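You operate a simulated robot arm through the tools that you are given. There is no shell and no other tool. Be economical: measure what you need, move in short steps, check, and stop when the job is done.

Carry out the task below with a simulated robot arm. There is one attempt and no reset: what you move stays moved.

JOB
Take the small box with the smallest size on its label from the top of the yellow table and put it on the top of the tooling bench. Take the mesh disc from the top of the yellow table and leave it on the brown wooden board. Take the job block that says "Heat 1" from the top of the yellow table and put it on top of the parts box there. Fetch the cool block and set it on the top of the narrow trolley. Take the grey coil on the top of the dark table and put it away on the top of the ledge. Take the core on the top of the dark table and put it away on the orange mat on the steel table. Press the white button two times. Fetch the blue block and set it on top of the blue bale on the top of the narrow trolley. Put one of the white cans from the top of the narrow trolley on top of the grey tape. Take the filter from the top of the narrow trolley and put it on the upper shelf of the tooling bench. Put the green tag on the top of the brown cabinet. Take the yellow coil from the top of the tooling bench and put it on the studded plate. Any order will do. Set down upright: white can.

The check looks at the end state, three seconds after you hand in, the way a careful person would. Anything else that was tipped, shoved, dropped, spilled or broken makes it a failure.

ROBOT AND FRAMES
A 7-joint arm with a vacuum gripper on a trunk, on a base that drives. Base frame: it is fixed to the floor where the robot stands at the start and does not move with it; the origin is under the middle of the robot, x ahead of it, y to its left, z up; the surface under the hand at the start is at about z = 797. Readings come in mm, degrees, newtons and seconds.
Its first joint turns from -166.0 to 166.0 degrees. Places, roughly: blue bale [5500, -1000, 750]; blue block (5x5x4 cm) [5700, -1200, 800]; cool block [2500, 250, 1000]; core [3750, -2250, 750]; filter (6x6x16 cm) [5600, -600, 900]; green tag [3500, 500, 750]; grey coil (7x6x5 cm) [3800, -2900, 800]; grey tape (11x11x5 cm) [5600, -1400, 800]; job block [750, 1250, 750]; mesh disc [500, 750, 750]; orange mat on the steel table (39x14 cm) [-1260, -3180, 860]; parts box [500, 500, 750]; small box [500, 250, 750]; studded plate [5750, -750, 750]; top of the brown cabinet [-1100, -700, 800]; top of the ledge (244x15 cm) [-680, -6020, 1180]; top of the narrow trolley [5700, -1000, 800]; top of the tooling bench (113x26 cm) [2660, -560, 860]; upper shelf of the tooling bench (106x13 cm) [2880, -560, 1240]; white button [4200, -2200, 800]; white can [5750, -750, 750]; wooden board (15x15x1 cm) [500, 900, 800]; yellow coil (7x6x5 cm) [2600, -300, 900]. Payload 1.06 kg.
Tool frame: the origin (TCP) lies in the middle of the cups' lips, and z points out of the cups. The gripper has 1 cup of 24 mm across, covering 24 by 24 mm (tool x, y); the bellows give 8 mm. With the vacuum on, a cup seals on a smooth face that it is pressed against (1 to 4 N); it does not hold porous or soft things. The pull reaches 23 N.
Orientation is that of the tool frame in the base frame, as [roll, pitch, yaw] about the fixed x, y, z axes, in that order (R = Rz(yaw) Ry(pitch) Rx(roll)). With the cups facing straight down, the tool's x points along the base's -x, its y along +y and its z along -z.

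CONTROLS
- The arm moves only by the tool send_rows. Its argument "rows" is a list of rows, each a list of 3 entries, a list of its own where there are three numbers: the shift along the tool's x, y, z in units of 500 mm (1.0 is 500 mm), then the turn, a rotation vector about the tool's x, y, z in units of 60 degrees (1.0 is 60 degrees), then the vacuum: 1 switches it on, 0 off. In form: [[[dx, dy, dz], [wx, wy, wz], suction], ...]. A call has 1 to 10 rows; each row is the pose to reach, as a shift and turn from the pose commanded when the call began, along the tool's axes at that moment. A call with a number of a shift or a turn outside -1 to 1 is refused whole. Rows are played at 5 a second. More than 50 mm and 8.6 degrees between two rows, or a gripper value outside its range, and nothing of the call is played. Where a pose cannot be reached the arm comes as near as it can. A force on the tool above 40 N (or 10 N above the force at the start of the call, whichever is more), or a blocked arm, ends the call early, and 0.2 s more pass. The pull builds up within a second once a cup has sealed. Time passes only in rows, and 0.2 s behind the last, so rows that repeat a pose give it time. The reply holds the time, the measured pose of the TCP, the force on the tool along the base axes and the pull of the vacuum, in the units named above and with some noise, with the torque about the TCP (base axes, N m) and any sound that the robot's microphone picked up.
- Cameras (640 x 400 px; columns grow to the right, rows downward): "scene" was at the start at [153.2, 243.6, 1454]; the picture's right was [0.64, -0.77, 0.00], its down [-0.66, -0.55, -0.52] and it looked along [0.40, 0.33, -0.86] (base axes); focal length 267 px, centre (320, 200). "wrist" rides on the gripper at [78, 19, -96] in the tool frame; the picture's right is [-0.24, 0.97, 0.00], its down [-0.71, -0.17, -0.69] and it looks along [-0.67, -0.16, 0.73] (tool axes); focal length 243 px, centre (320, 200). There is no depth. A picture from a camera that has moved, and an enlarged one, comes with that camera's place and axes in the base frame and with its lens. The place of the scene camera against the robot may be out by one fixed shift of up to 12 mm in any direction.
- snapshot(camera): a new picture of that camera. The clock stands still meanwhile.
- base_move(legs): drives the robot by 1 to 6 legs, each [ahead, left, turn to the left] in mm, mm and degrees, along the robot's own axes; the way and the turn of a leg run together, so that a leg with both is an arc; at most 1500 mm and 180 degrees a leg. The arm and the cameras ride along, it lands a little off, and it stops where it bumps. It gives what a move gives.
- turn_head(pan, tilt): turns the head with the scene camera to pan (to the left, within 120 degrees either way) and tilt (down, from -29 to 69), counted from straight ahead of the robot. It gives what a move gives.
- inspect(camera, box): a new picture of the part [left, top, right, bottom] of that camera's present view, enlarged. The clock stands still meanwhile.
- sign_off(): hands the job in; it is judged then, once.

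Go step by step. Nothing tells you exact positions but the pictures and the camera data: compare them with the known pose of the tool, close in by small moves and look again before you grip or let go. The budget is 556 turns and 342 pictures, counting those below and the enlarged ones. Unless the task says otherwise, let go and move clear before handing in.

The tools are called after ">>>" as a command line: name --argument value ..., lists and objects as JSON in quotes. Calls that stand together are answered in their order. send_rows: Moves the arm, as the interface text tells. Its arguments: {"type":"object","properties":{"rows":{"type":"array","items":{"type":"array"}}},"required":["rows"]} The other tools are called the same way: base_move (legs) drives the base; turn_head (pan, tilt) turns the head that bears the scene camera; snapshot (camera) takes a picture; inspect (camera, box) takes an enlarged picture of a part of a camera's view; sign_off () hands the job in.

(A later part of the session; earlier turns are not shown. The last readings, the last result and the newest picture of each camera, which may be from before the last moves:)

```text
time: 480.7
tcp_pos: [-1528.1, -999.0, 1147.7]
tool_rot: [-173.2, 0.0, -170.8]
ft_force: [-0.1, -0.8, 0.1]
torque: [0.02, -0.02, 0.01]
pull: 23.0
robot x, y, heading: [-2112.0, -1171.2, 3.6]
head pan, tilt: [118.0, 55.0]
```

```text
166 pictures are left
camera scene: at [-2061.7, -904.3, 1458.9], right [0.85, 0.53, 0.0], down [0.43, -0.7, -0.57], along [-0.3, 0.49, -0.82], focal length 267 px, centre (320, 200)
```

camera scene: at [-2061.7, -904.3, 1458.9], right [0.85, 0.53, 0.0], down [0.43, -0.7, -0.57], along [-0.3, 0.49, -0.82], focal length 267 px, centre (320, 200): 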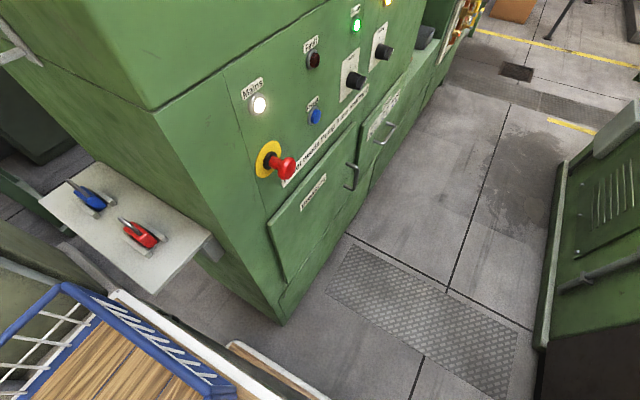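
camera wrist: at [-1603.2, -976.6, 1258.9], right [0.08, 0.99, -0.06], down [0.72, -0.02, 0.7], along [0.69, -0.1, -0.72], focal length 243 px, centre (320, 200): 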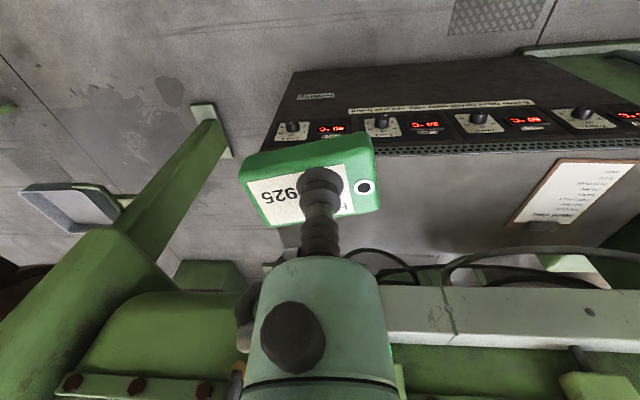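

Freed and level again; nothing on the small side shelf was disturbed. The hand's orientation is off by a few degrees, so I'll level it first.

>>> send_rows --rows '[[[0, 0, 0], [-0.055, 0, 0.075], 1], [[0, 0, 0], [-0.113, 0.008, 0.153], 1], [[0, 0, 0], [-0.113, 0.008, 0.153], 1]]'

>>> turn_head --pan 0 --tilt 35

>>> snapshot --camera "scene"

>>> snapshot --camera "wrist"

```text
time: 481.5
tcp_pos: [-1528.5, -997.5, 1147.7]
tool_rot: [179.8, -0.1, 179.7]
ft_force: [0.2, 0.2, -1.2]
torque: [0.02, 0.02, -0.02]
pull: 22.5
robot x, y, heading: [-2109.2, -1171.1, 3.8]
head pan, tilt: [118.0, 55.0]
```

```text
time: 483.5
tcp_pos: [-1528.0, -998.0, 1148.3]
tool_rot: [-179.9, 0.0, -180.0]
ft_force: [-0.1, -0.2, -0.7]
torque: [0.01, 0.03, -0.02]
pull: 23.1
robot x, y, heading: [-2111.5, -1171.8, 3.7]
head pan, tilt: [0.0, 35.0]
```

```text
165 pictures are left
camera scene: at [-1936.0, -959.9, 1487.1], right [0.07, -1.0, 0.0], down [-0.57, -0.04, -0.82], along [0.82, 0.05, -0.57], focal length 267 px, centre (320, 200)
```

scene: 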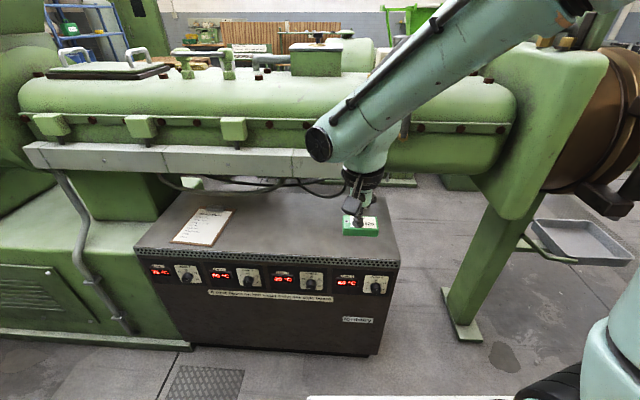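

```text
164 pictures are left
camera wrist: at [-1606.6, -978.0, 1244.4], right [0.24, 0.97, 0.0], down [0.71, -0.17, 0.69], along [0.67, -0.16, -0.73], focal length 243 px, centre (320, 200)
```

wrist: 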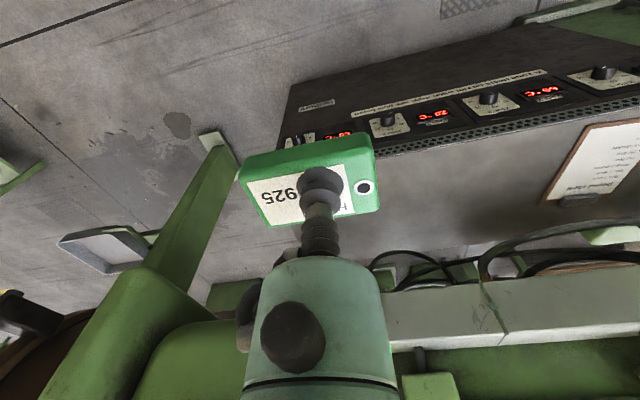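

The cabinet top is at about z 803, front edge x ≈ −1324, and the overhanging duct starts near x ≈ −1137. I'll tilt the tool 30° so the wrist stays clear of the barrel.

>>> send_rows --rows '[[[0, 0, 0], [0, -0.125, 0], 1], [[0, 0, 0], [0, -0.25, 0], 1], [[0, 0, 0], [0, -0.375, 0], 1], [[0, 0, 0], [0, -0.5, 0], 1], [[0, 0, 0], [0, -0.5, 0], 1]]'

>>> snapshot --camera "scene"

```text
time: 484.7
tcp_pos: [-1529.3, -996.4, 1157.6]
tool_rot: [177.8, 27.4, 178.9]
ft_force: [0.0, 0.1, -0.3]
torque: [0.0, 0.0, -0.02]
pull: 22.6
out of reach, approached as far as the arm can: row 4
robot x, y, heading: [-2112.7, -1169.2, 3.6]
head pan, tilt: [0.0, 35.0]
```

```text
163 pictures are left
camera scene: at [-1935.9, -959.9, 1487.1], right [0.07, -1.0, 0.0], down [-0.57, -0.04, -0.82], along [0.82, 0.05, -0.57], focal length 267 px, centre (320, 200)
```

scene: 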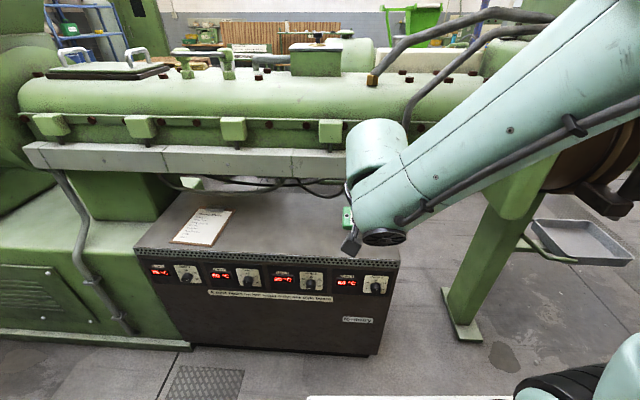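

>>> send_rows --rows '[[[-0.02, 0, 0.08], [0, 0, 0], 1], [[-0.045, 0, 0.17], [0, 0, 0], 1], [[-0.07, 0, 0.26], [0, 0, 0], 1], [[-0.095, 0, 0.35], [0, 0, 0], 1], [[-0.12, 0, 0.44], [0, 0, 0], 1], [[-0.14, 0, 0.52], [0, 0, 0], 1], [[-0.16, -0.004, 0.6], [0, 0, 0], 1]]'

>>> snapshot --camera "scene"

>>> snapshot --camera "wrist"

```text
time: 486.3
tcp_pos: [-1307.3, -1002.9, 928.8]
tool_rot: [-180.0, 30.0, 179.9]
ft_force: [-0.2, 0.6, 0.2]
torque: [0.03, 0.0, 0.01]
pull: 22.8
out of reach, approached as far as the arm can: row 1, 2
robot x, y, heading: [-2111.1, -1176.0, 3.7]
head pan, tilt: [0.0, 35.0]
```

```text
162 pictures are left
camera scene: at [-1936.5, -959.8, 1487.1], right [0.07, -1.0, 0.0], down [-0.57, -0.04, -0.82], along [0.82, 0.05, -0.57], focal length 267 px, centre (320, 200)
```

scene: 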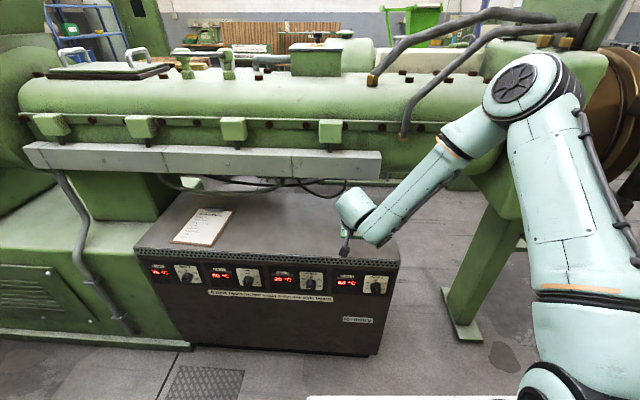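

```text
161 pictures are left
camera wrist: at [-1422.5, -982.6, 971.7], right [0.2, 0.97, 0.12], down [0.27, -0.17, 0.95], along [0.94, -0.16, -0.3], focal length 243 px, centre (320, 200)
```

wrist: 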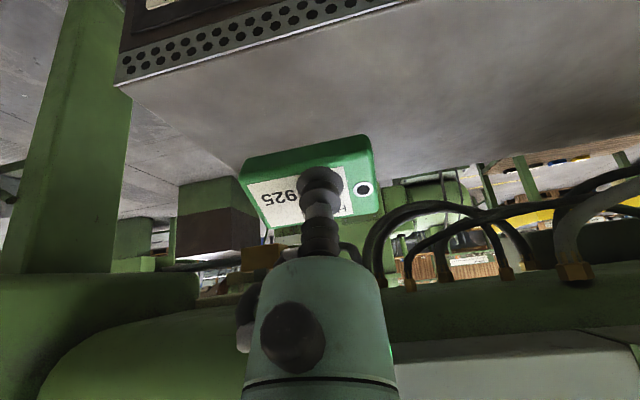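

Well positioned. Moving to just above the surface near (−1250, −1000).

>>> send_rows --rows '[[[-0.005, 0, 0.07], [0, 0, 0], 1], [[-0.01, 0, 0.14], [0, 0, 0], 1], [[-0.015, 0, 0.19], [0, 0, 0], 1], [[-0.015, 0, 0.202], [0, 0, 0], 1]]'

>>> snapshot --camera "wrist"

>>> inspect --camera "scene" --box '[300, 160, 440, 280]'

```text
time: 487.3
tcp_pos: [-1251.6, -1002.2, 844.0]
tool_rot: [179.9, 29.9, 179.9]
ft_force: [-0.3, -0.2, 0.5]
torque: [-0.03, 0.06, 0.03]
pull: 22.6
robot x, y, heading: [-2108.9, -1172.5, 3.5]
head pan, tilt: [0.0, 35.0]
```

```text
160 pictures are left
camera wrist: at [-1366.8, -981.2, 888.7], right [0.21, 0.97, 0.12], down [0.27, -0.17, 0.95], along [0.94, -0.16, -0.3], focal length 243 px, centre (320, 200)
```

wrist: 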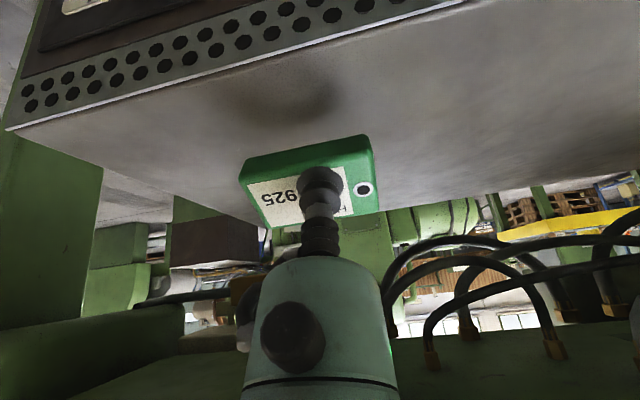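

```text
3.33 times, centred on (370, 220) of scene
camera zoom: at [-1936.1, -959.9, 1487.1], right [0.07, -1.0, 0.0], down [-0.57, -0.04, -0.82], along [0.82, 0.05, -0.57], focal length 891 px, centre (153, 133)
```

zoom: 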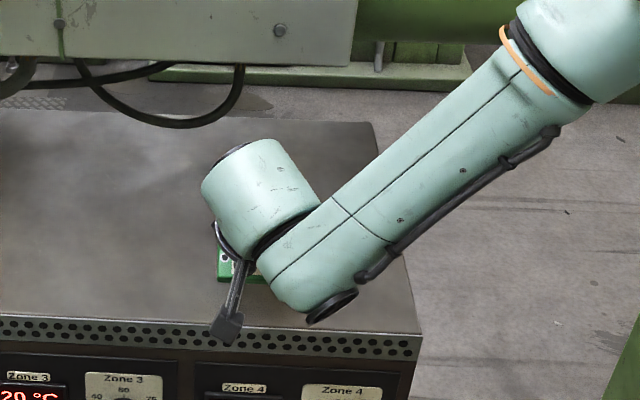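

>>> send_rows --rows '[[[0.008, 0, 0.0139], [0, 0, 0], 1], [[0.014, 0, 0.0242], [0, 0, 0], 1], [[0.018, 0, 0.0312], [0, 0, 0], 1], [[0.021, 0, 0.0364], [0, 0, 0], 1]]'

```text
time: 488.3
tcp_pos: [-1252.0, -1000.6, 824.6]
tool_rot: [180.0, 30.0, 180.0]
ft_force: [-0.4, 0.0, -0.9]
torque: [-0.02, 0.0, -0.01]
pull: 22.4
robot x, y, heading: [-2114.6, -1172.9, 3.6]
head pan, tilt: [0.0, 35.0]
```

>>> send_rows --rows '[[[0.003, 0, 0.0052], [0, 0, 0], 1], [[0.006, 0, 0.0104], [0, 0, 0], 1], [[0.009, 0, 0.0156], [0, 0, 0], 1]]'

>>> snapshot --camera "wrist"

```text
time: 489.1
tcp_pos: [-1251.5, -1000.4, 815.7]
tool_rot: [179.9, 29.9, 179.8]
ft_force: [-0.3, 0.6, 0.0]
torque: [0.01, -0.02, 0.01]
pull: 23.5
robot x, y, heading: [-2111.8, -1174.3, 3.8]
head pan, tilt: [0.0, 35.0]
```

```text
158 pictures are left
camera wrist: at [-1367.6, -980.7, 860.0], right [0.21, 0.97, 0.12], down [0.27, -0.17, 0.95], along [0.94, -0.16, -0.3], focal length 243 px, centre (320, 200)
```

wrist: 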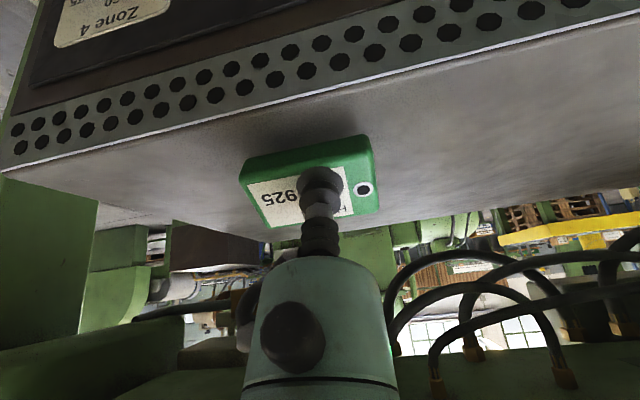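

>>> send_rows --rows '[[[0.003, 0, 0.0052], [0, 0, 0], 1], [[0.006, 0, 0.0104], [0, 0, 0], 1], [[0.009, 0, 0.0156], [0, 0, 0], 1]]'

>>> inspect --camera "wrist" --box '[220, 90, 420, 230]'

```text
time: 489.9
tcp_pos: [-1249.9, -1000.5, 805.8]
tool_rot: [179.9, 30.0, 180.0]
ft_force: [-0.7, 0.6, -1.4]
torque: [0.0, 0.03, 0.0]
pull: 22.9
robot x, y, heading: [-2112.9, -1170.2, 3.9]
head pan, tilt: [0.0, 35.0]
```

```text
2.86 times, centred on (320, 160) of wrist
camera zoom: at [-1366.6, -980.6, 850.4], right [0.21, 0.97, 0.12], down [0.27, -0.17, 0.95], along [0.94, -0.16, -0.3], focal length 693 px, centre (320, 314)
```

zoom: 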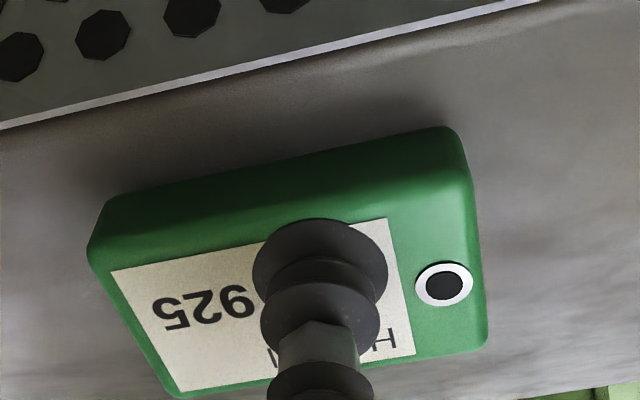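

>>> send_rows --rows '[[[0.003, 0, 0.0052], [0, 0, 0], 1], [[0.006, 0, 0.0104], [0, 0, 0], 1]]'

```text
time: 490.5
tcp_pos: [-1249.4, -1000.3, 801.4]
tool_rot: [179.8, 30.2, 179.7]
ft_force: [0.6, -0.5, 21.5]
torque: [-0.03, 0.01, 0.0]
pull: 23.2
robot x, y, heading: [-2108.3, -1170.8, 3.9]
head pan, tilt: [0.0, 35.0]
```

Edge contact made. Easing the force off and releasing so it settles flat.

>>> send_rows --rows '[[[-0.002, 0, -0.0035], [0, 0, 0], 1], [[-0.002, 0, -0.0035], [0, 0, 0], 0], [[-0.002, 0, -0.0035], [0, 0, 0], 0], [[-0.004, 0, -0.007], [0, 0, 0], 0], [[-0.004, 0, -0.007], [0, 0, 0], 0], [[0, 0, -0.04], [0, 0, 0], 0], [[0, 0, -0.1], [0, 0, 0], 0], [[0, 0, -0.18], [0, 0, 0], 0]]'

>>> snapshot --camera "wrist"

```text
time: 492.3
tcp_pos: [-1296.9, -998.2, 877.4]
tool_rot: [-180.0, 30.0, 179.8]
ft_force: [0.7, -0.4, -0.3]
torque: [-0.04, 0.03, -0.03]
pull: 0.1
robot x, y, heading: [-2109.7, -1172.5, 3.8]
head pan, tilt: [0.0, 35.0]
```

```text
156 pictures are left
camera wrist: at [-1412.4, -980.1, 922.7], right [0.21, 0.97, 0.12], down [0.27, -0.17, 0.95], along [0.94, -0.16, -0.3], focal length 243 px, centre (320, 200)
```

wrist: 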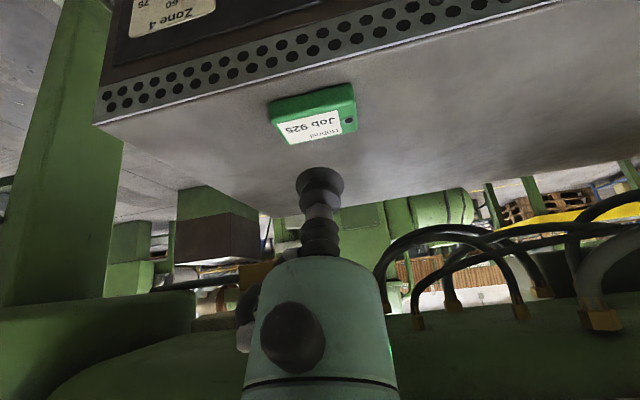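

The green tag lies flat on the cabinet. Withdrawing along the tool axis and then levelling the tool.

>>> send_rows --rows '[[[0, 0, -0.08], [0, 0, 0], 0], [[0, 0, -0.17], [0, 0, 0], 0], [[0.01, 0, -0.26], [0, 0, 0], 0], [[0.02, 0, -0.35], [0, 0, 0], 0], [[0.03, 0, -0.42], [0, 0, 0], 0], [[0.03, 0, -0.42], [0, 0.12, 0], 0], [[0.03, 0, -0.42], [0, 0.24, 0], 0], [[0.03, 0, -0.42], [0, 0.37, 0], 0], [[0.03, 0, -0.42], [0, 0.5, 0], 0], [[0.03, 0, -0.42], [0, 0.5, 0], 0]]'

>>> snapshot --camera "scene"

```text
time: 494.5
tcp_pos: [-1414.8, -1000.0, 1052.0]
tool_rot: [180.0, 0.1, 179.8]
ft_force: [1.1, -0.9, 0.8]
torque: [-0.02, 0.03, 0.02]
pull: 0.0
robot x, y, heading: [-2108.8, -1171.8, 3.7]
head pan, tilt: [0.0, 35.0]
```

```text
155 pictures are left
camera scene: at [-1936.1, -959.9, 1487.1], right [0.07, -1.0, 0.0], down [-0.57, -0.04, -0.82], along [0.82, 0.05, -0.57], focal length 267 px, centre (320, 200)
```

scene: 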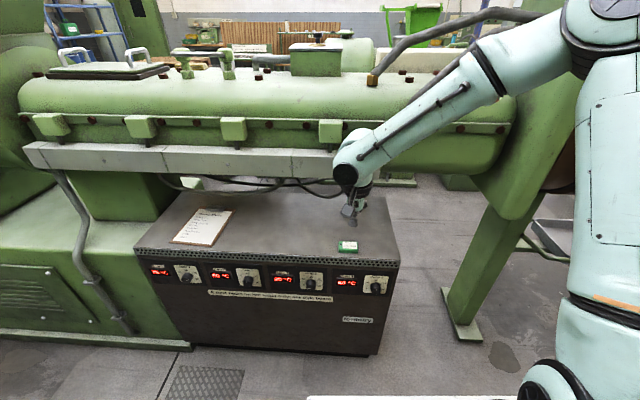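

Tag job confirmed. Now to the dark table: sliding down the west corridor, around the cart's south side, and back through the cross-aisle.

>>> base_move --legs '[[0, -1400, 0], [0, -1390, -3.7], [1400, 0, 0], [500, 0, 0]]'

```text
time: 498.8
tcp_pos: [-1363.0, -1822.7, 1054.4]
tool_rot: [179.4, 0.3, -180.0]
ft_force: [0.5, -0.8, 1.4]
torque: [-0.04, -0.01, 0.0]
pull: 0.0
robot x, y, heading: [-2059.2, -1990.3, 3.3]
head pan, tilt: [0.0, 35.0]
stopped in leg 1: the force on the tool passed its limit at 107 N (the readings are from after the stop); the commanded pose is now the measured one
```

The hand brushed the machine's end frame. Backing off and pulling the hand well in before going on.

>>> base_move --legs '[[-30, 80, 0]]'

>>> snapshot --camera "scene"

>>> snapshot --camera "wrist"

```text
time: 499.8
tcp_pos: [-1398.7, -1744.6, 1052.9]
tool_rot: [179.4, 0.2, -179.9]
ft_force: [-0.5, -0.5, 0.1]
torque: [0.03, 0.02, -0.03]
pull: 0.1
robot x, y, heading: [-2096.9, -1916.8, 3.4]
head pan, tilt: [0.0, 35.0]
```

```text
154 pictures are left
camera scene: at [-1917.6, -1706.7, 1487.1], right [0.06, -1.0, 0.0], down [-0.57, -0.03, -0.82], along [0.82, 0.05, -0.57], focal length 267 px, centre (320, 200)
```

scene: 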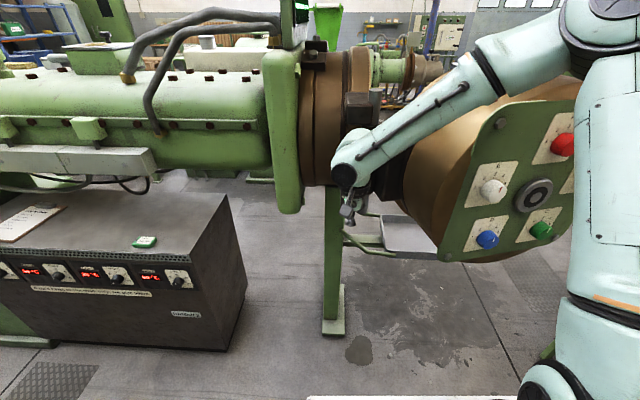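

```text
153 pictures are left
camera wrist: at [-1476.5, -1726.9, 1149.5], right [0.23, 0.97, 0.01], down [0.71, -0.18, 0.69], along [0.67, -0.15, -0.73], focal length 243 px, centre (320, 200)
```

wrist: 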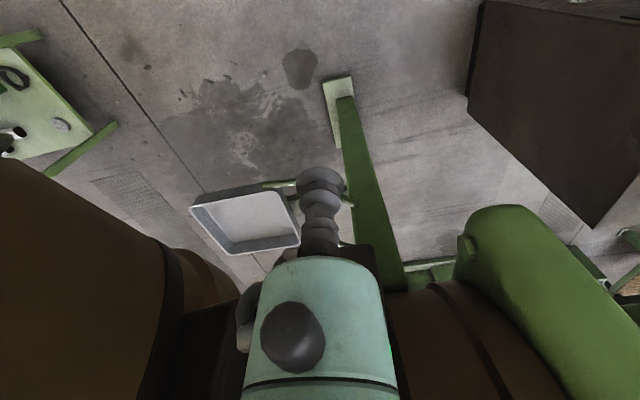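

>>> send_rows --rows '[[[0.08, 0, -0.03], [0, 0, 0], 0], [[0.16, 0, -0.08], [0, 0, 0], 0], [[0.24, 0, -0.13], [0, 0, 0], 0], [[0.32, 0, -0.19], [0, 0, 0], 0], [[0.4, 0, -0.24], [0, 0, 0], 0]]'

>>> base_move --legs '[[-300, 0, 0], [0, -1300, 0], [0, -750, -3.4], [1500, 0, 0], [700, 0, 0]]'

```text
time: 501.0
tcp_pos: [-1599.0, -1749.9, 1170.7]
tool_rot: [179.2, 0.1, -180.0]
ft_force: [0.5, 0.1, -0.1]
torque: [0.0, 0.05, 0.04]
pull: 0.0
robot x, y, heading: [-2093.4, -1919.1, 3.6]
head pan, tilt: [0.0, 35.0]
```

```text
time: 523.3
tcp_pos: [432.1, -3820.7, 1172.1]
tool_rot: [179.4, 0.2, 177.4]
ft_force: [-0.9, 0.6, 0.3]
torque: [-0.03, 0.0, 0.0]
pull: 0.0
robot x, y, heading: [-70.3, -3967.3, 0.6]
head pan, tilt: [0.0, 35.0]
```

>>> base_move --legs '[[0, 955, -0.6], [1400, 0, 0], [1200, 0, 0]]'

>>> turn_head --pan 20 --tilt 30

>>> snapshot --camera "scene"

```text
time: 540.5
tcp_pos: [3017.6, -2840.0, 1171.7]
tool_rot: [179.4, 0.2, 176.9]
ft_force: [0.9, -0.2, -0.1]
torque: [0.01, 0.0, 0.04]
pull: 0.0
robot x, y, heading: [2515.8, -2983.4, 0.1]
head pan, tilt: [0.0, 35.0]
```

```text
time: 541.3
tcp_pos: [3018.2, -2838.8, 1170.8]
tool_rot: [179.5, 0.2, 176.9]
ft_force: [0.0, -0.3, 0.5]
torque: [0.03, 0.01, 0.01]
pull: 0.1
robot x, y, heading: [2516.4, -2980.0, 0.3]
head pan, tilt: [20.0, 30.0]
```

```text
152 pictures are left
camera scene: at [2698.9, -2749.7, 1494.9], right [0.34, -0.94, 0.0], down [-0.47, -0.17, -0.87], along [0.81, 0.3, -0.5], focal length 267 px, centre (320, 200)
```

scene: 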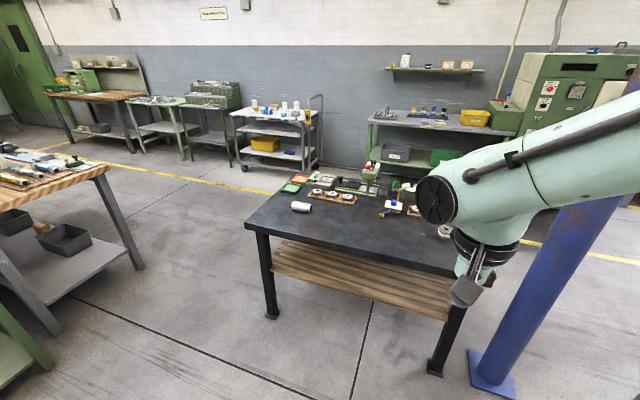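

>>> base_move --legs '[[380, 430, -0.2]]'

>>> turn_head --pan -10 --tilt 45

>>> snapshot --camera "scene"

>>> snapshot --camera "wrist"

```text
time: 544.6
tcp_pos: [3400.3, -2406.6, 1171.5]
tool_rot: [179.4, 0.3, 176.6]
ft_force: [-0.8, -0.4, -0.1]
torque: [-0.02, 0.03, 0.0]
pull: 0.0
robot x, y, heading: [2894.9, -2547.1, 0.1]
head pan, tilt: [20.0, 30.0]
```

```text
time: 545.6
tcp_pos: [3401.2, -2406.1, 1171.3]
tool_rot: [179.4, 0.2, 176.7]
ft_force: [0.6, 0.4, -0.4]
torque: [0.0, -0.02, 0.02]
pull: 0.1
robot x, y, heading: [2899.2, -2547.6, -0.2]
head pan, tilt: [-10.0, 45.0]
```

```text
151 pictures are left
camera scene: at [3077.1, -2359.9, 1472.3], right [-0.17, -0.98, 0.0], down [-0.7, 0.12, -0.71], along [0.7, -0.12, -0.71], focal length 267 px, centre (320, 200)
```

scene: 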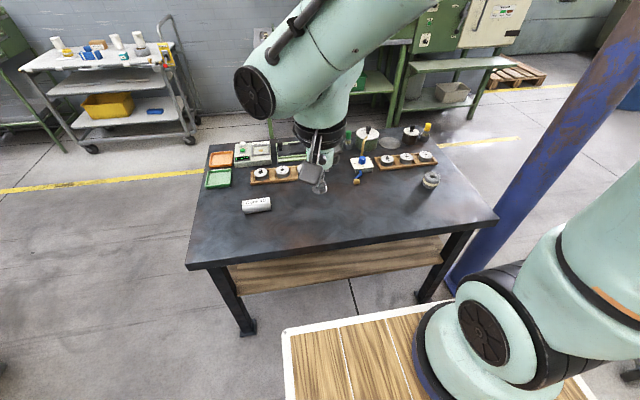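

```text
150 pictures are left
camera wrist: at [3322.7, -2383.4, 1267.4], right [0.29, 0.96, 0.01], down [0.69, -0.22, 0.69], along [0.66, -0.19, -0.73], focal length 243 px, centre (320, 200)
```

wrist: 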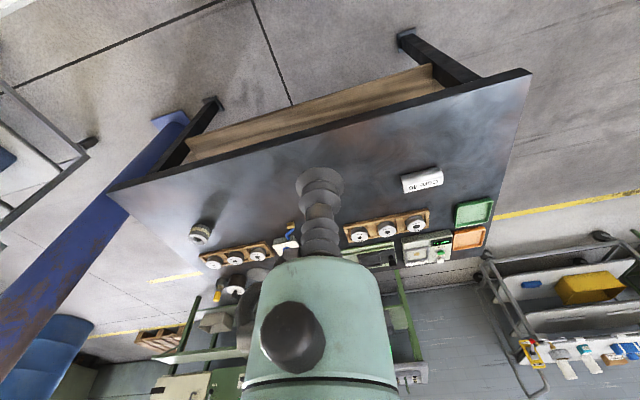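

>>> inspect --camera "wrist" --box '[380, 150, 500, 280]'

>>> inspect --camera "wrist" --box '[170, 200, 310, 310]'

>>> inspect --camera "scene" --box '[190, 115, 330, 225]'

>>> inspect --camera "scene" --box '[330, 110, 460, 200]'

```text
3.08 times, centred on (440, 215) of wrist
camera zoom: at [3322.7, -2383.4, 1267.4], right [0.29, 0.96, 0.01], down [0.69, -0.22, 0.69], along [0.66, -0.19, -0.73], focal length 746 px, centre (-49, 154)
```

zoom: 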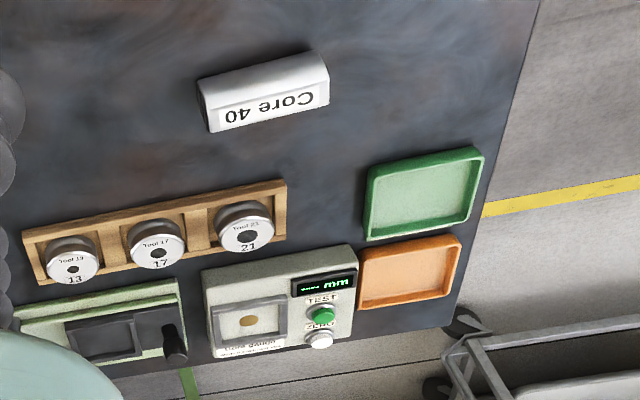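

```text
3.64 times, centred on (240, 255) of wrist
camera zoom: at [3322.7, -2383.4, 1267.4], right [0.29, 0.96, 0.01], down [0.69, -0.22, 0.69], along [0.66, -0.19, -0.73], focal length 882 px, centre (611, 0)
```

zoom: 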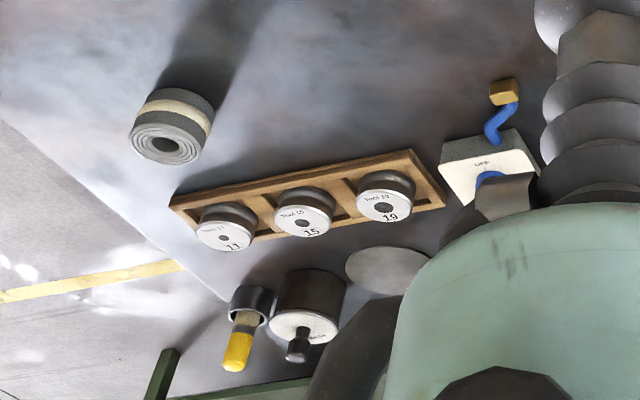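

```text
3.64 times, centred on (260, 170) of scene
camera zoom: at [3077.1, -2359.9, 1472.3], right [-0.17, -0.98, 0.0], down [-0.7, 0.12, -0.71], along [0.7, -0.12, -0.71], focal length 972 px, centre (538, 309)
```

zoom: 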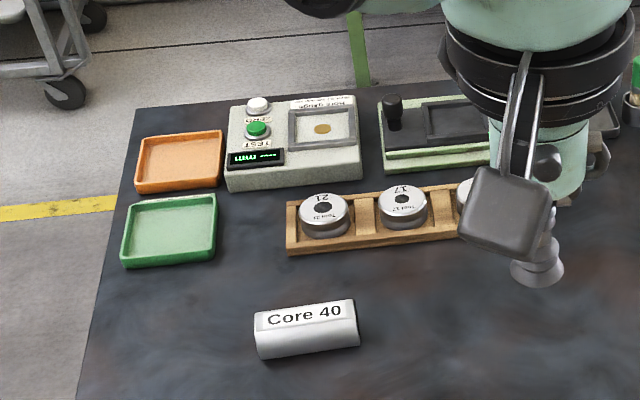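

```text
4.44 times, centred on (395, 155) of scene
camera zoom: at [3077.1, -2359.9, 1472.3], right [-0.17, -0.98, 0.0], down [-0.7, 0.12, -0.71], along [0.7, -0.12, -0.71], focal length 1188 px, centre (-13, 400)
```

zoom: 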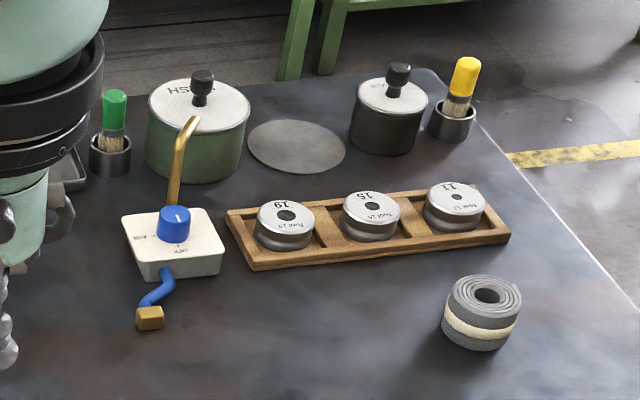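

The white button is the "ZERO" button on the bore gauge near (4150, −2190), the core is at (3779, −2240) and the grey coil at (3792, −2905). From here the coil is handiest, so I'll take it to the ledge first.

>>> send_rows --rows '[[[-0.0559, -0.0648, 0.02], [0.01, 0, -0.057], 0], [[-0.1118, -0.1296, 0.04], [0.01, 0, -0.057], 0], [[-0.1677, -0.1944, 0.06], [0.01, 0, -0.057], 0], [[-0.2236, -0.2592, 0.08], [0.01, 0, -0.057], 0], [[-0.2795, -0.324, 0.1], [0.01, 0, -0.057], 0], [[-0.3354, -0.3888, 0.12], [0.01, 0, -0.057], 0], [[-0.3913, -0.4536, 0.14], [0.01, 0, -0.057], 0], [[-0.4472, -0.5184, 0.16], [0.01, 0, -0.057], 0], [[-0.5031, -0.5832, 0.18], [0.01, 0, -0.057], 0], [[-0.559, -0.648, 0.2], [0.01, 0, -0.057], 0]]'

>>> snapshot --camera "wrist"

```text
time: 547.8
tcp_pos: [3660.9, -2744.6, 1066.6]
tool_rot: [-180.0, 0.2, -179.8]
ft_force: [-0.2, 0.4, -0.1]
torque: [-0.02, 0.0, -0.01]
pull: 0.0
robot x, y, heading: [2896.1, -2551.0, -0.1]
head pan, tilt: [-10.0, 45.0]
```

```text
145 pictures are left
camera wrist: at [3583.5, -2725.3, 1163.7], right [0.23, 0.97, 0.0], down [0.71, -0.17, 0.69], along [0.67, -0.16, -0.73], focal length 243 px, centre (320, 200)
```

wrist: 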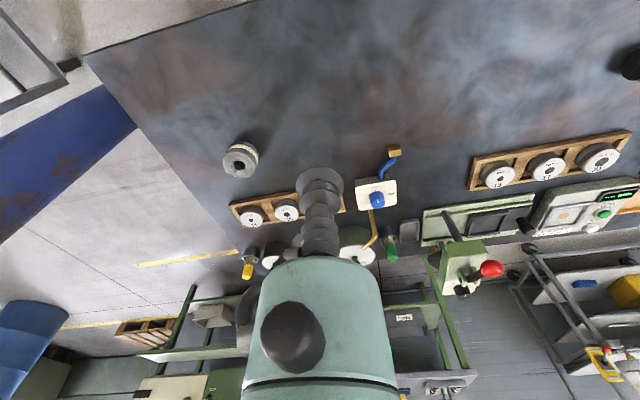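

>>> send_rows --rows '[[[-0.04, -0.058, 0.062], [0, 0, 0], 0], [[-0.08, -0.116, 0.124], [0, 0, 0], 0], [[-0.12, -0.174, 0.186], [0, 0, 0], 0], [[-0.16, -0.23, 0.248], [0, 0, 0], 0], [[-0.2, -0.286, 0.31], [0, 0, 0], 0], [[-0.228, -0.34, 0.36], [0, 0, 0], 0]]'

>>> inspect --camera "wrist" --box '[200, 40, 440, 200]'

```text
time: 549.2
tcp_pos: [3775.1, -2912.7, 889.8]
tool_rot: [180.0, 0.3, -179.9]
ft_force: [-0.1, -0.3, 0.0]
torque: [-0.03, -0.02, -0.03]
pull: 0.0
robot x, y, heading: [2896.1, -2543.1, -0.0]
head pan, tilt: [-10.0, 45.0]
```

```text
2.50 times, centred on (320, 120) of wrist
camera zoom: at [3697.2, -2892.6, 985.4], right [0.23, 0.97, 0.0], down [0.71, -0.17, 0.69], along [0.67, -0.16, -0.73], focal length 606 px, centre (320, 400)
```

zoom: 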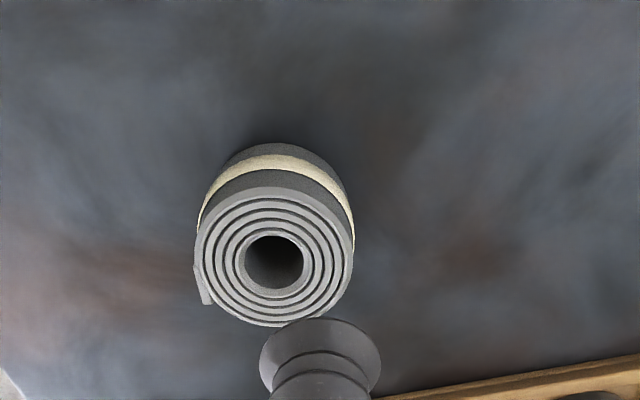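

Coil centre at about (3800, −2933), tail on the −y side; I'll grip the ring on the +y side.

>>> send_rows --rows '[[[-0.05, 0, 0.05], [0, 0, 0], 0], [[-0.05, 0, 0.1], [0, 0, 0], 0], [[-0.05, 0, 0.135], [0, 0, 0], 0]]'

>>> inspect --camera "wrist" --box '[220, 80, 420, 220]'

```text
time: 550.0
tcp_pos: [3800.8, -2914.0, 821.8]
tool_rot: [180.0, 0.2, -179.8]
ft_force: [0.1, -0.3, 0.2]
torque: [-0.02, -0.01, -0.02]
pull: 0.0
robot x, y, heading: [2899.2, -2545.0, -0.1]
head pan, tilt: [-10.0, 45.0]
```

```text
2.86 times, centred on (320, 150) of wrist
camera zoom: at [3722.6, -2894.8, 918.6], right [0.23, 0.97, 0.0], down [0.71, -0.17, 0.69], along [0.67, -0.16, -0.73], focal length 693 px, centre (320, 343)
```

zoom: 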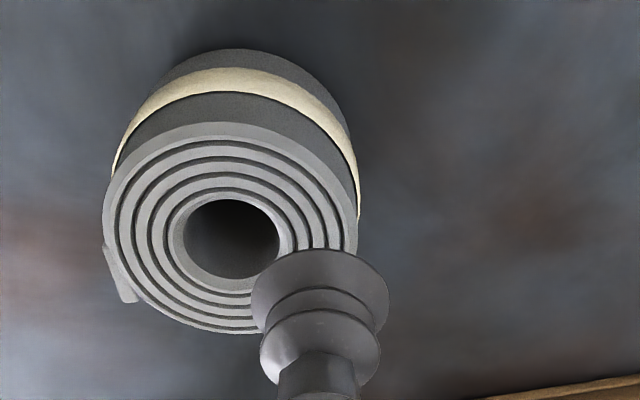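

>>> send_rows --rows '[[[0, 0, 0.014], [0, 0, 0], 1], [[0, 0, 0.026], [0, 0, 0], 1], [[0, 0, 0.034], [0, 0, 0], 1], [[0, 0, 0.04], [0, 0, 0], 1], [[0, 0, 0.045], [0, 0, 0], 1], [[0, 0, 0.049], [0, 0, 0], 1], [[0, 0, 0.049], [0, 0, 0], 1]]'

```text
time: 551.6
tcp_pos: [3800.5, -2913.9, 798.1]
tool_rot: [-179.9, 0.2, -179.9]
ft_force: [0.3, 0.0, 0.0]
torque: [-0.01, -0.01, 0.0]
pull: 0.1
robot x, y, heading: [2893.1, -2545.1, 0.0]
head pan, tilt: [-10.0, 45.0]
```

>>> send_rows --rows '[[[0, 0, 0.004], [0, 0, 0], 1], [[0, 0, 0.008], [0, 0, 0], 1], [[0, 0, 0.011], [0, 0, 0], 1], [[0, 0, 0.011], [0, 0, 0], 1], [[0, 0, 0.011], [0, 0, 0], 1]]'

```text
time: 552.8
tcp_pos: [3801.8, -2913.7, 792.0]
tool_rot: [-180.0, 0.2, -179.8]
ft_force: [0.0, 0.0, 0.4]
torque: [0.0, 0.0, 0.01]
pull: 0.1
robot x, y, heading: [2896.5, -2546.5, -0.1]
head pan, tilt: [-10.0, 45.0]
```

>>> send_rows --rows '[[[0, 0, 0.004], [0, 0, 0], 1], [[0, 0, 0.008], [0, 0, 0], 1], [[0, 0, 0.012], [0, 0, 0], 1], [[0, 0, 0.016], [0, 0, 0], 1], [[0, 0, 0.016], [0, 0, 0], 1]]'

>>> inspect --camera "wrist" --box '[220, 80, 420, 220]'

```text
time: 554.0
tcp_pos: [3801.5, -2914.3, 783.0]
tool_rot: [-180.0, 0.2, -179.8]
ft_force: [0.6, 0.0, 0.6]
torque: [-0.03, 0.02, 0.02]
pull: 0.0
robot x, y, heading: [2896.9, -2542.2, 0.1]
head pan, tilt: [-10.0, 45.0]
```

```text
2.86 times, centred on (320, 150) of wrist
camera zoom: at [3723.0, -2895.1, 879.6], right [0.23, 0.97, 0.0], down [0.71, -0.17, 0.69], along [0.67, -0.16, -0.73], focal length 693 px, centre (320, 343)
```

zoom: 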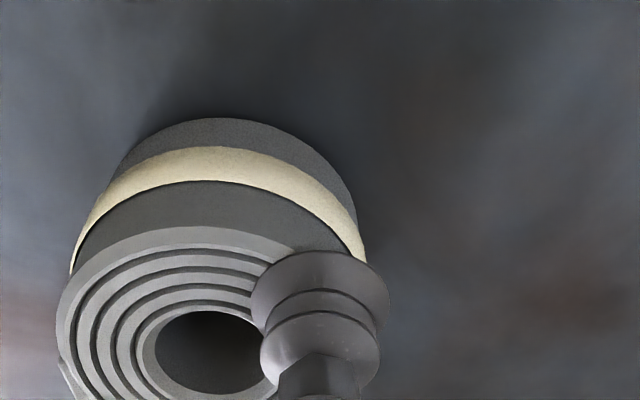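

The coil top is lower than assumed (about z 778) and its centre nearer (3811, −2937). Adjusting sideways and going on down.

>>> send_rows --rows '[[[0, 0, -0.016], [0, 0, 0], 0], [[-0.018, -0.008, -0.016], [0, 0, 0], 0], [[-0.018, -0.008, 0], [0, 0, 0], 1], [[-0.018, -0.008, 0.008], [0, 0, 0], 1], [[-0.018, -0.008, 0.014], [0, 0, 0], 1], [[-0.018, -0.008, 0.02], [0, 0, 0], 1], [[-0.018, -0.008, 0.02], [0, 0, 0], 1]]'

>>> inspect --camera "wrist" --box '[220, 80, 420, 220]'

```text
time: 555.6
tcp_pos: [3809.8, -2918.4, 775.9]
tool_rot: [-179.8, 0.4, -179.8]
ft_force: [2.9, -1.0, 17.5]
torque: [0.0, 0.07, 0.0]
pull: 0.0
robot x, y, heading: [2893.8, -2546.8, 0.2]
head pan, tilt: [-10.0, 45.0]
```

```text
2.86 times, centred on (320, 150) of wrist
camera zoom: at [3732.0, -2899.1, 871.1], right [0.23, 0.97, 0.0], down [0.7, -0.17, 0.69], along [0.67, -0.16, -0.72], focal length 693 px, centre (320, 343)
```

zoom: 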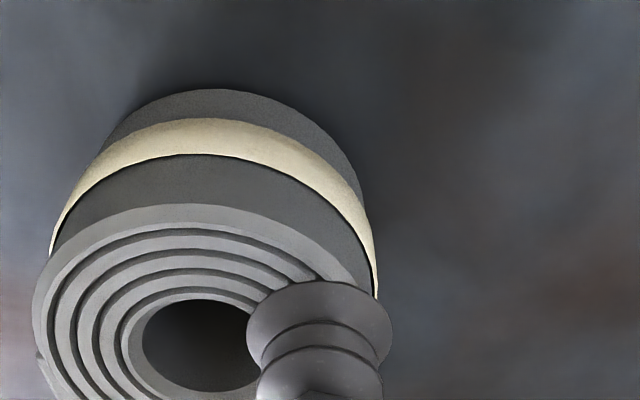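

>>> send_rows --rows '[[[0, 0, -0.016], [0, 0, 0], 1], [[0, -0.011, -0.016], [0, 0, 0], 1], [[-0.002, -0.011, -0.006], [0, 0, 0], 1], [[-0.002, -0.011, 0], [0, 0, 0], 1], [[-0.002, -0.011, 0.002], [0, 0, 0], 1], [[-0.002, -0.011, 0.002], [0, 0, 0], 1]]'

```text
time: 556.8
tcp_pos: [3811.6, -2922.1, 776.9]
tool_rot: [-180.0, 0.4, -179.8]
ft_force: [-10.1, 7.0, 18.5]
torque: [-0.25, -0.22, -0.02]
pull: 23.4
robot x, y, heading: [2897.0, -2542.5, -0.2]
head pan, tilt: [-10.0, 45.0]
stopped in row 6: the force on the tool passed its limit at 42 N (the readings are from after the stop); the commanded pose is now the measured one
```

Sealed. Lifting slowly, then checking.

>>> send_rows --rows '[[[0, 0, -0.006], [0, 0, 0], 1], [[0, 0, -0.014], [0, 0, 0], 1], [[0, 0, -0.026], [0, 0, 0], 1], [[0, 0, -0.042], [0, 0, 0], 1], [[0, 0, -0.06], [0, 0, 0], 1], [[0, 0, -0.1], [0, 0, 0], 1], [[0, 0, -0.15], [0, 0, 0], 1], [[0, 0, -0.21], [0, 0, 0], 1], [[0, 0, -0.27], [0, 0, 0], 1], [[0, 0, -0.32], [0, 0, 0], 1]]'

>>> snapshot --camera "wrist"

```text
time: 559.0
tcp_pos: [3813.3, -2921.5, 931.7]
tool_rot: [-180.0, 0.1, -179.8]
ft_force: [0.2, 0.4, -2.0]
torque: [0.02, 0.05, 0.0]
pull: 22.9
robot x, y, heading: [2896.0, -2545.4, -0.4]
head pan, tilt: [-10.0, 45.0]
```

```text
140 pictures are left
camera wrist: at [3733.2, -2903.9, 1028.8], right [0.23, 0.97, 0.0], down [0.71, -0.17, 0.69], along [0.67, -0.16, -0.73], focal length 243 px, centre (320, 200)
```

wrist: 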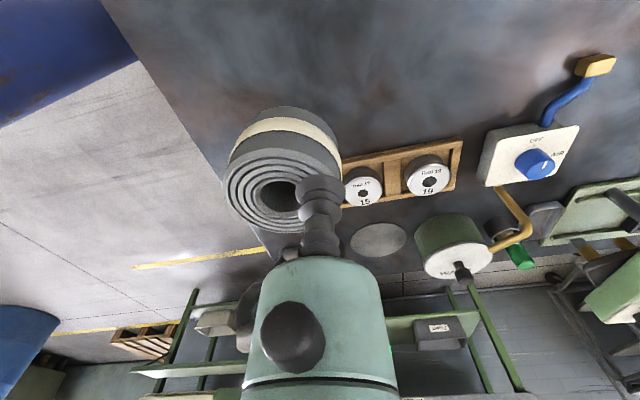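

Held. Moving to a compact, high travel pose.

>>> send_rows --rows '[[[0.01, 0.01, -0.03], [0, 0, 0], 1], [[0.035, 0.04, -0.08], [0, 0, 0], 1], [[0.07, 0.08, -0.13], [0, 0, 0], 1], [[0.11, 0.12, -0.18], [0, 0, 0], 1], [[0.15, 0.165, -0.22], [0, 0, 0], 1], [[0.195, 0.21, -0.26], [0, 0, 0], 1], [[0.24, 0.255, -0.3], [0, 0, 0], 1], [[0.285, 0.3, -0.33], [0, 0, 0], 1], [[0.33, 0.345, -0.36], [0, 0, 0], 1], [[0.375, 0.39, -0.39], [0, 0, 0], 1]]'

>>> send_rows --rows '[[[0.02, 0.02, -0.02], [0, 0, 0], 1], [[0.06, 0.065, -0.05], [0, 0, 0], 1], [[0.11, 0.115, -0.08], [0, 0, 0], 1], [[0.16, 0.165, -0.11], [0, 0, 0], 1], [[0.21, 0.215, -0.13], [0, 0, 0], 1], [[0.26, 0.265, -0.14], [0, 0, 0], 1], [[0.3, 0.31, -0.14], [0, 0, 0], 1], [[0.33, 0.34, -0.14], [0, 0, 0], 1]]'

>>> snapshot --camera "wrist"

```text
time: 561.2
tcp_pos: [3623.3, -2727.6, 1127.8]
tool_rot: [-180.0, 0.2, -179.8]
ft_force: [0.9, -0.1, -1.4]
torque: [0.02, 0.01, 0.02]
pull: 22.6
robot x, y, heading: [2897.0, -2544.1, 0.1]
head pan, tilt: [-10.0, 45.0]
```

```text
time: 563.0
tcp_pos: [3458.3, -2560.0, 1197.4]
tool_rot: [180.0, 0.3, -179.8]
ft_force: [0.4, 0.1, -0.7]
torque: [0.01, 0.04, 0.01]
pull: 22.6
robot x, y, heading: [2893.6, -2544.6, -0.1]
head pan, tilt: [-10.0, 45.0]
```

```text
139 pictures are left
camera wrist: at [3379.6, -2540.8, 1292.7], right [0.23, 0.97, 0.0], down [0.71, -0.17, 0.69], along [0.67, -0.16, -0.73], focal length 243 px, centre (320, 200)
```

wrist: 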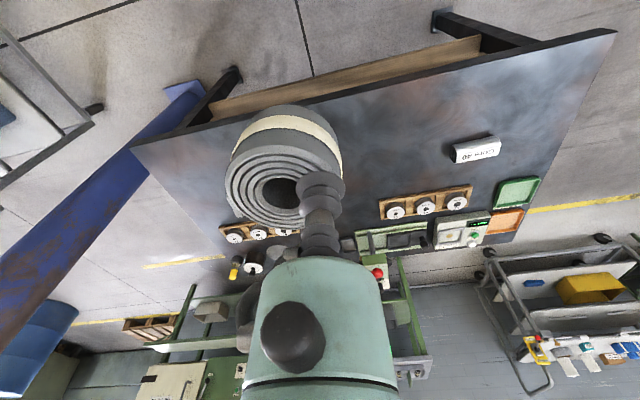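

Travel pose set. Driving back west through the cross-aisle, then south toward the ledge.

>>> base_move --legs '[[0, -465, 0], [-1450, 0, 0], [-1400, -60, 0], [0, 0, -90], [700, 0, 0]]'

>>> turn_head --pan 0 --tilt 20

>>> snapshot --camera "scene"

```text
time: 586.8
tcp_pos: [-78.6, -4299.0, 1196.5]
tool_rot: [-180.0, 0.2, 88.3]
ft_force: [-0.7, -0.1, -1.1]
torque: [0.01, -0.05, 0.01]
pull: 23.2
robot x, y, heading: [-45.2, -3742.7, -92.0]
head pan, tilt: [-10.0, 45.0]
```

```text
time: 587.7
tcp_pos: [-77.7, -4298.8, 1197.6]
tool_rot: [-179.9, 0.2, 88.3]
ft_force: [-0.1, -0.1, -1.0]
torque: [-0.02, -0.03, -0.02]
pull: 23.2
robot x, y, heading: [-44.3, -3738.7, -91.8]
head pan, tilt: [0.0, 20.0]
```

```text
138 pictures are left
camera scene: at [159.7, -3946.6, 1510.9], right [-1.0, 0.03, 0.0], down [0.01, 0.34, -0.94], along [-0.03, -0.94, -0.34], focal length 267 px, centre (320, 200)
```

scene: 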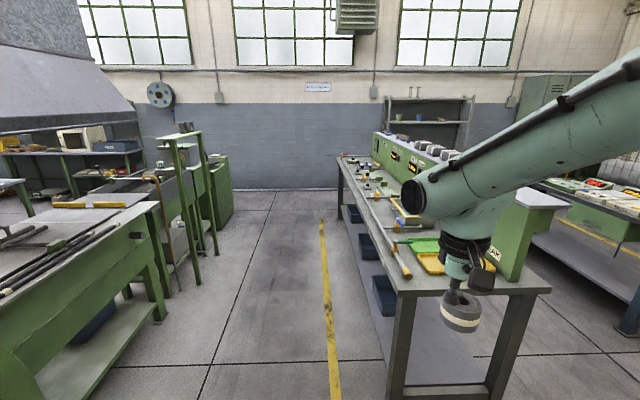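

The "ledge" is the raised ridge along this long bench (x ≈ −680, z ≈ 1180). Zooming in on its top.

>>> inspect --camera "scene" --box '[340, 120, 580, 290]'

>>> turn_head --pan -35 --tilt 20

>>> snapshot --camera "scene"

```text
2.35 times, centred on (460, 205) of scene
camera zoom: at [159.7, -3946.6, 1510.9], right [-1.0, 0.03, 0.0], down [0.01, 0.34, -0.94], along [-0.03, -0.94, -0.34], focal length 629 px, centre (-9, 188)
```

zoom: 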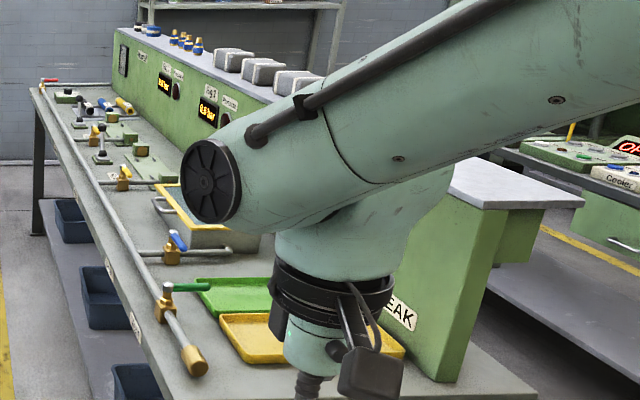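

```text
time: 588.7
tcp_pos: [-77.3, -4297.5, 1197.5]
tool_rot: [180.0, 0.2, 88.4]
ft_force: [-0.2, 0.0, -1.2]
torque: [0.02, -0.03, 0.0]
pull: 23.2
robot x, y, heading: [-45.0, -3737.9, -92.1]
head pan, tilt: [-35.0, 20.0]
```

```text
136 pictures are left
camera scene: at [106.9, -3928.0, 1510.9], right [-0.8, 0.6, 0.0], down [0.21, 0.27, -0.94], along [-0.56, -0.75, -0.34], focal length 267 px, centre (320, 200)
```

scene: 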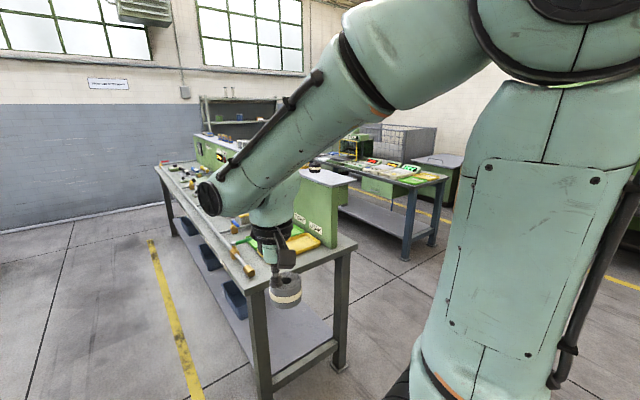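

I'll line up with the ledge's near end: sliding right 600 mm and approaching.

>>> base_move --legs '[[0, -600, 2], [300, 0, 0]]'

>>> turn_head --pan -5 --tilt 30

>>> snapshot --camera "scene"

>>> snapshot --camera "wrist"

```text
time: 593.7
tcp_pos: [-658.0, -4591.9, 1195.8]
tool_rot: [-179.9, 0.2, 90.2]
ft_force: [-0.2, 0.6, -1.5]
torque: [0.06, -0.03, 0.03]
pull: 22.9
robot x, y, heading: [-643.9, -4029.6, -90.2]
head pan, tilt: [-35.0, 20.0]
```

```text
time: 594.7
tcp_pos: [-658.3, -4591.0, 1197.1]
tool_rot: [-180.0, 0.2, 90.2]
ft_force: [-0.1, 0.7, -0.8]
torque: [-0.01, -0.06, -0.01]
pull: 22.6
robot x, y, heading: [-641.7, -4029.4, -90.1]
head pan, tilt: [-5.0, 30.0]
```

```text
135 pictures are left
camera scene: at [-440.0, -4228.5, 1494.9], right [-1.0, 0.09, 0.0], down [0.04, 0.5, -0.87], along [-0.08, -0.86, -0.5], focal length 267 px, centre (320, 200)
```

scene: 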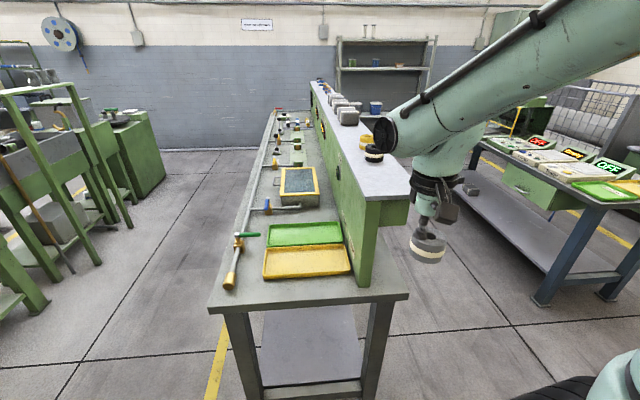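

```text
134 pictures are left
camera wrist: at [-638.5, -4511.9, 1292.8], right [0.97, -0.23, 0.0], down [-0.17, -0.71, 0.69], along [-0.16, -0.67, -0.73], focal length 243 px, centre (320, 200)
```

wrist: 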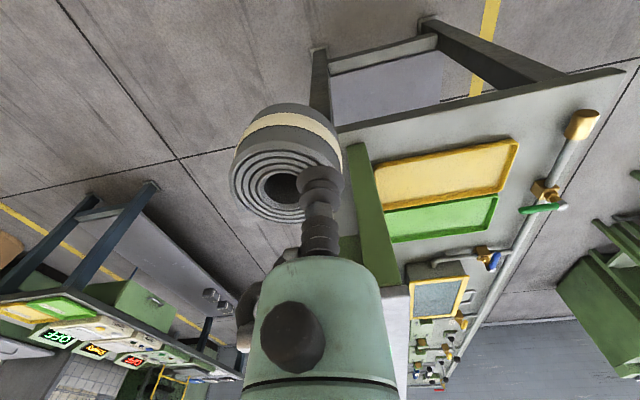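

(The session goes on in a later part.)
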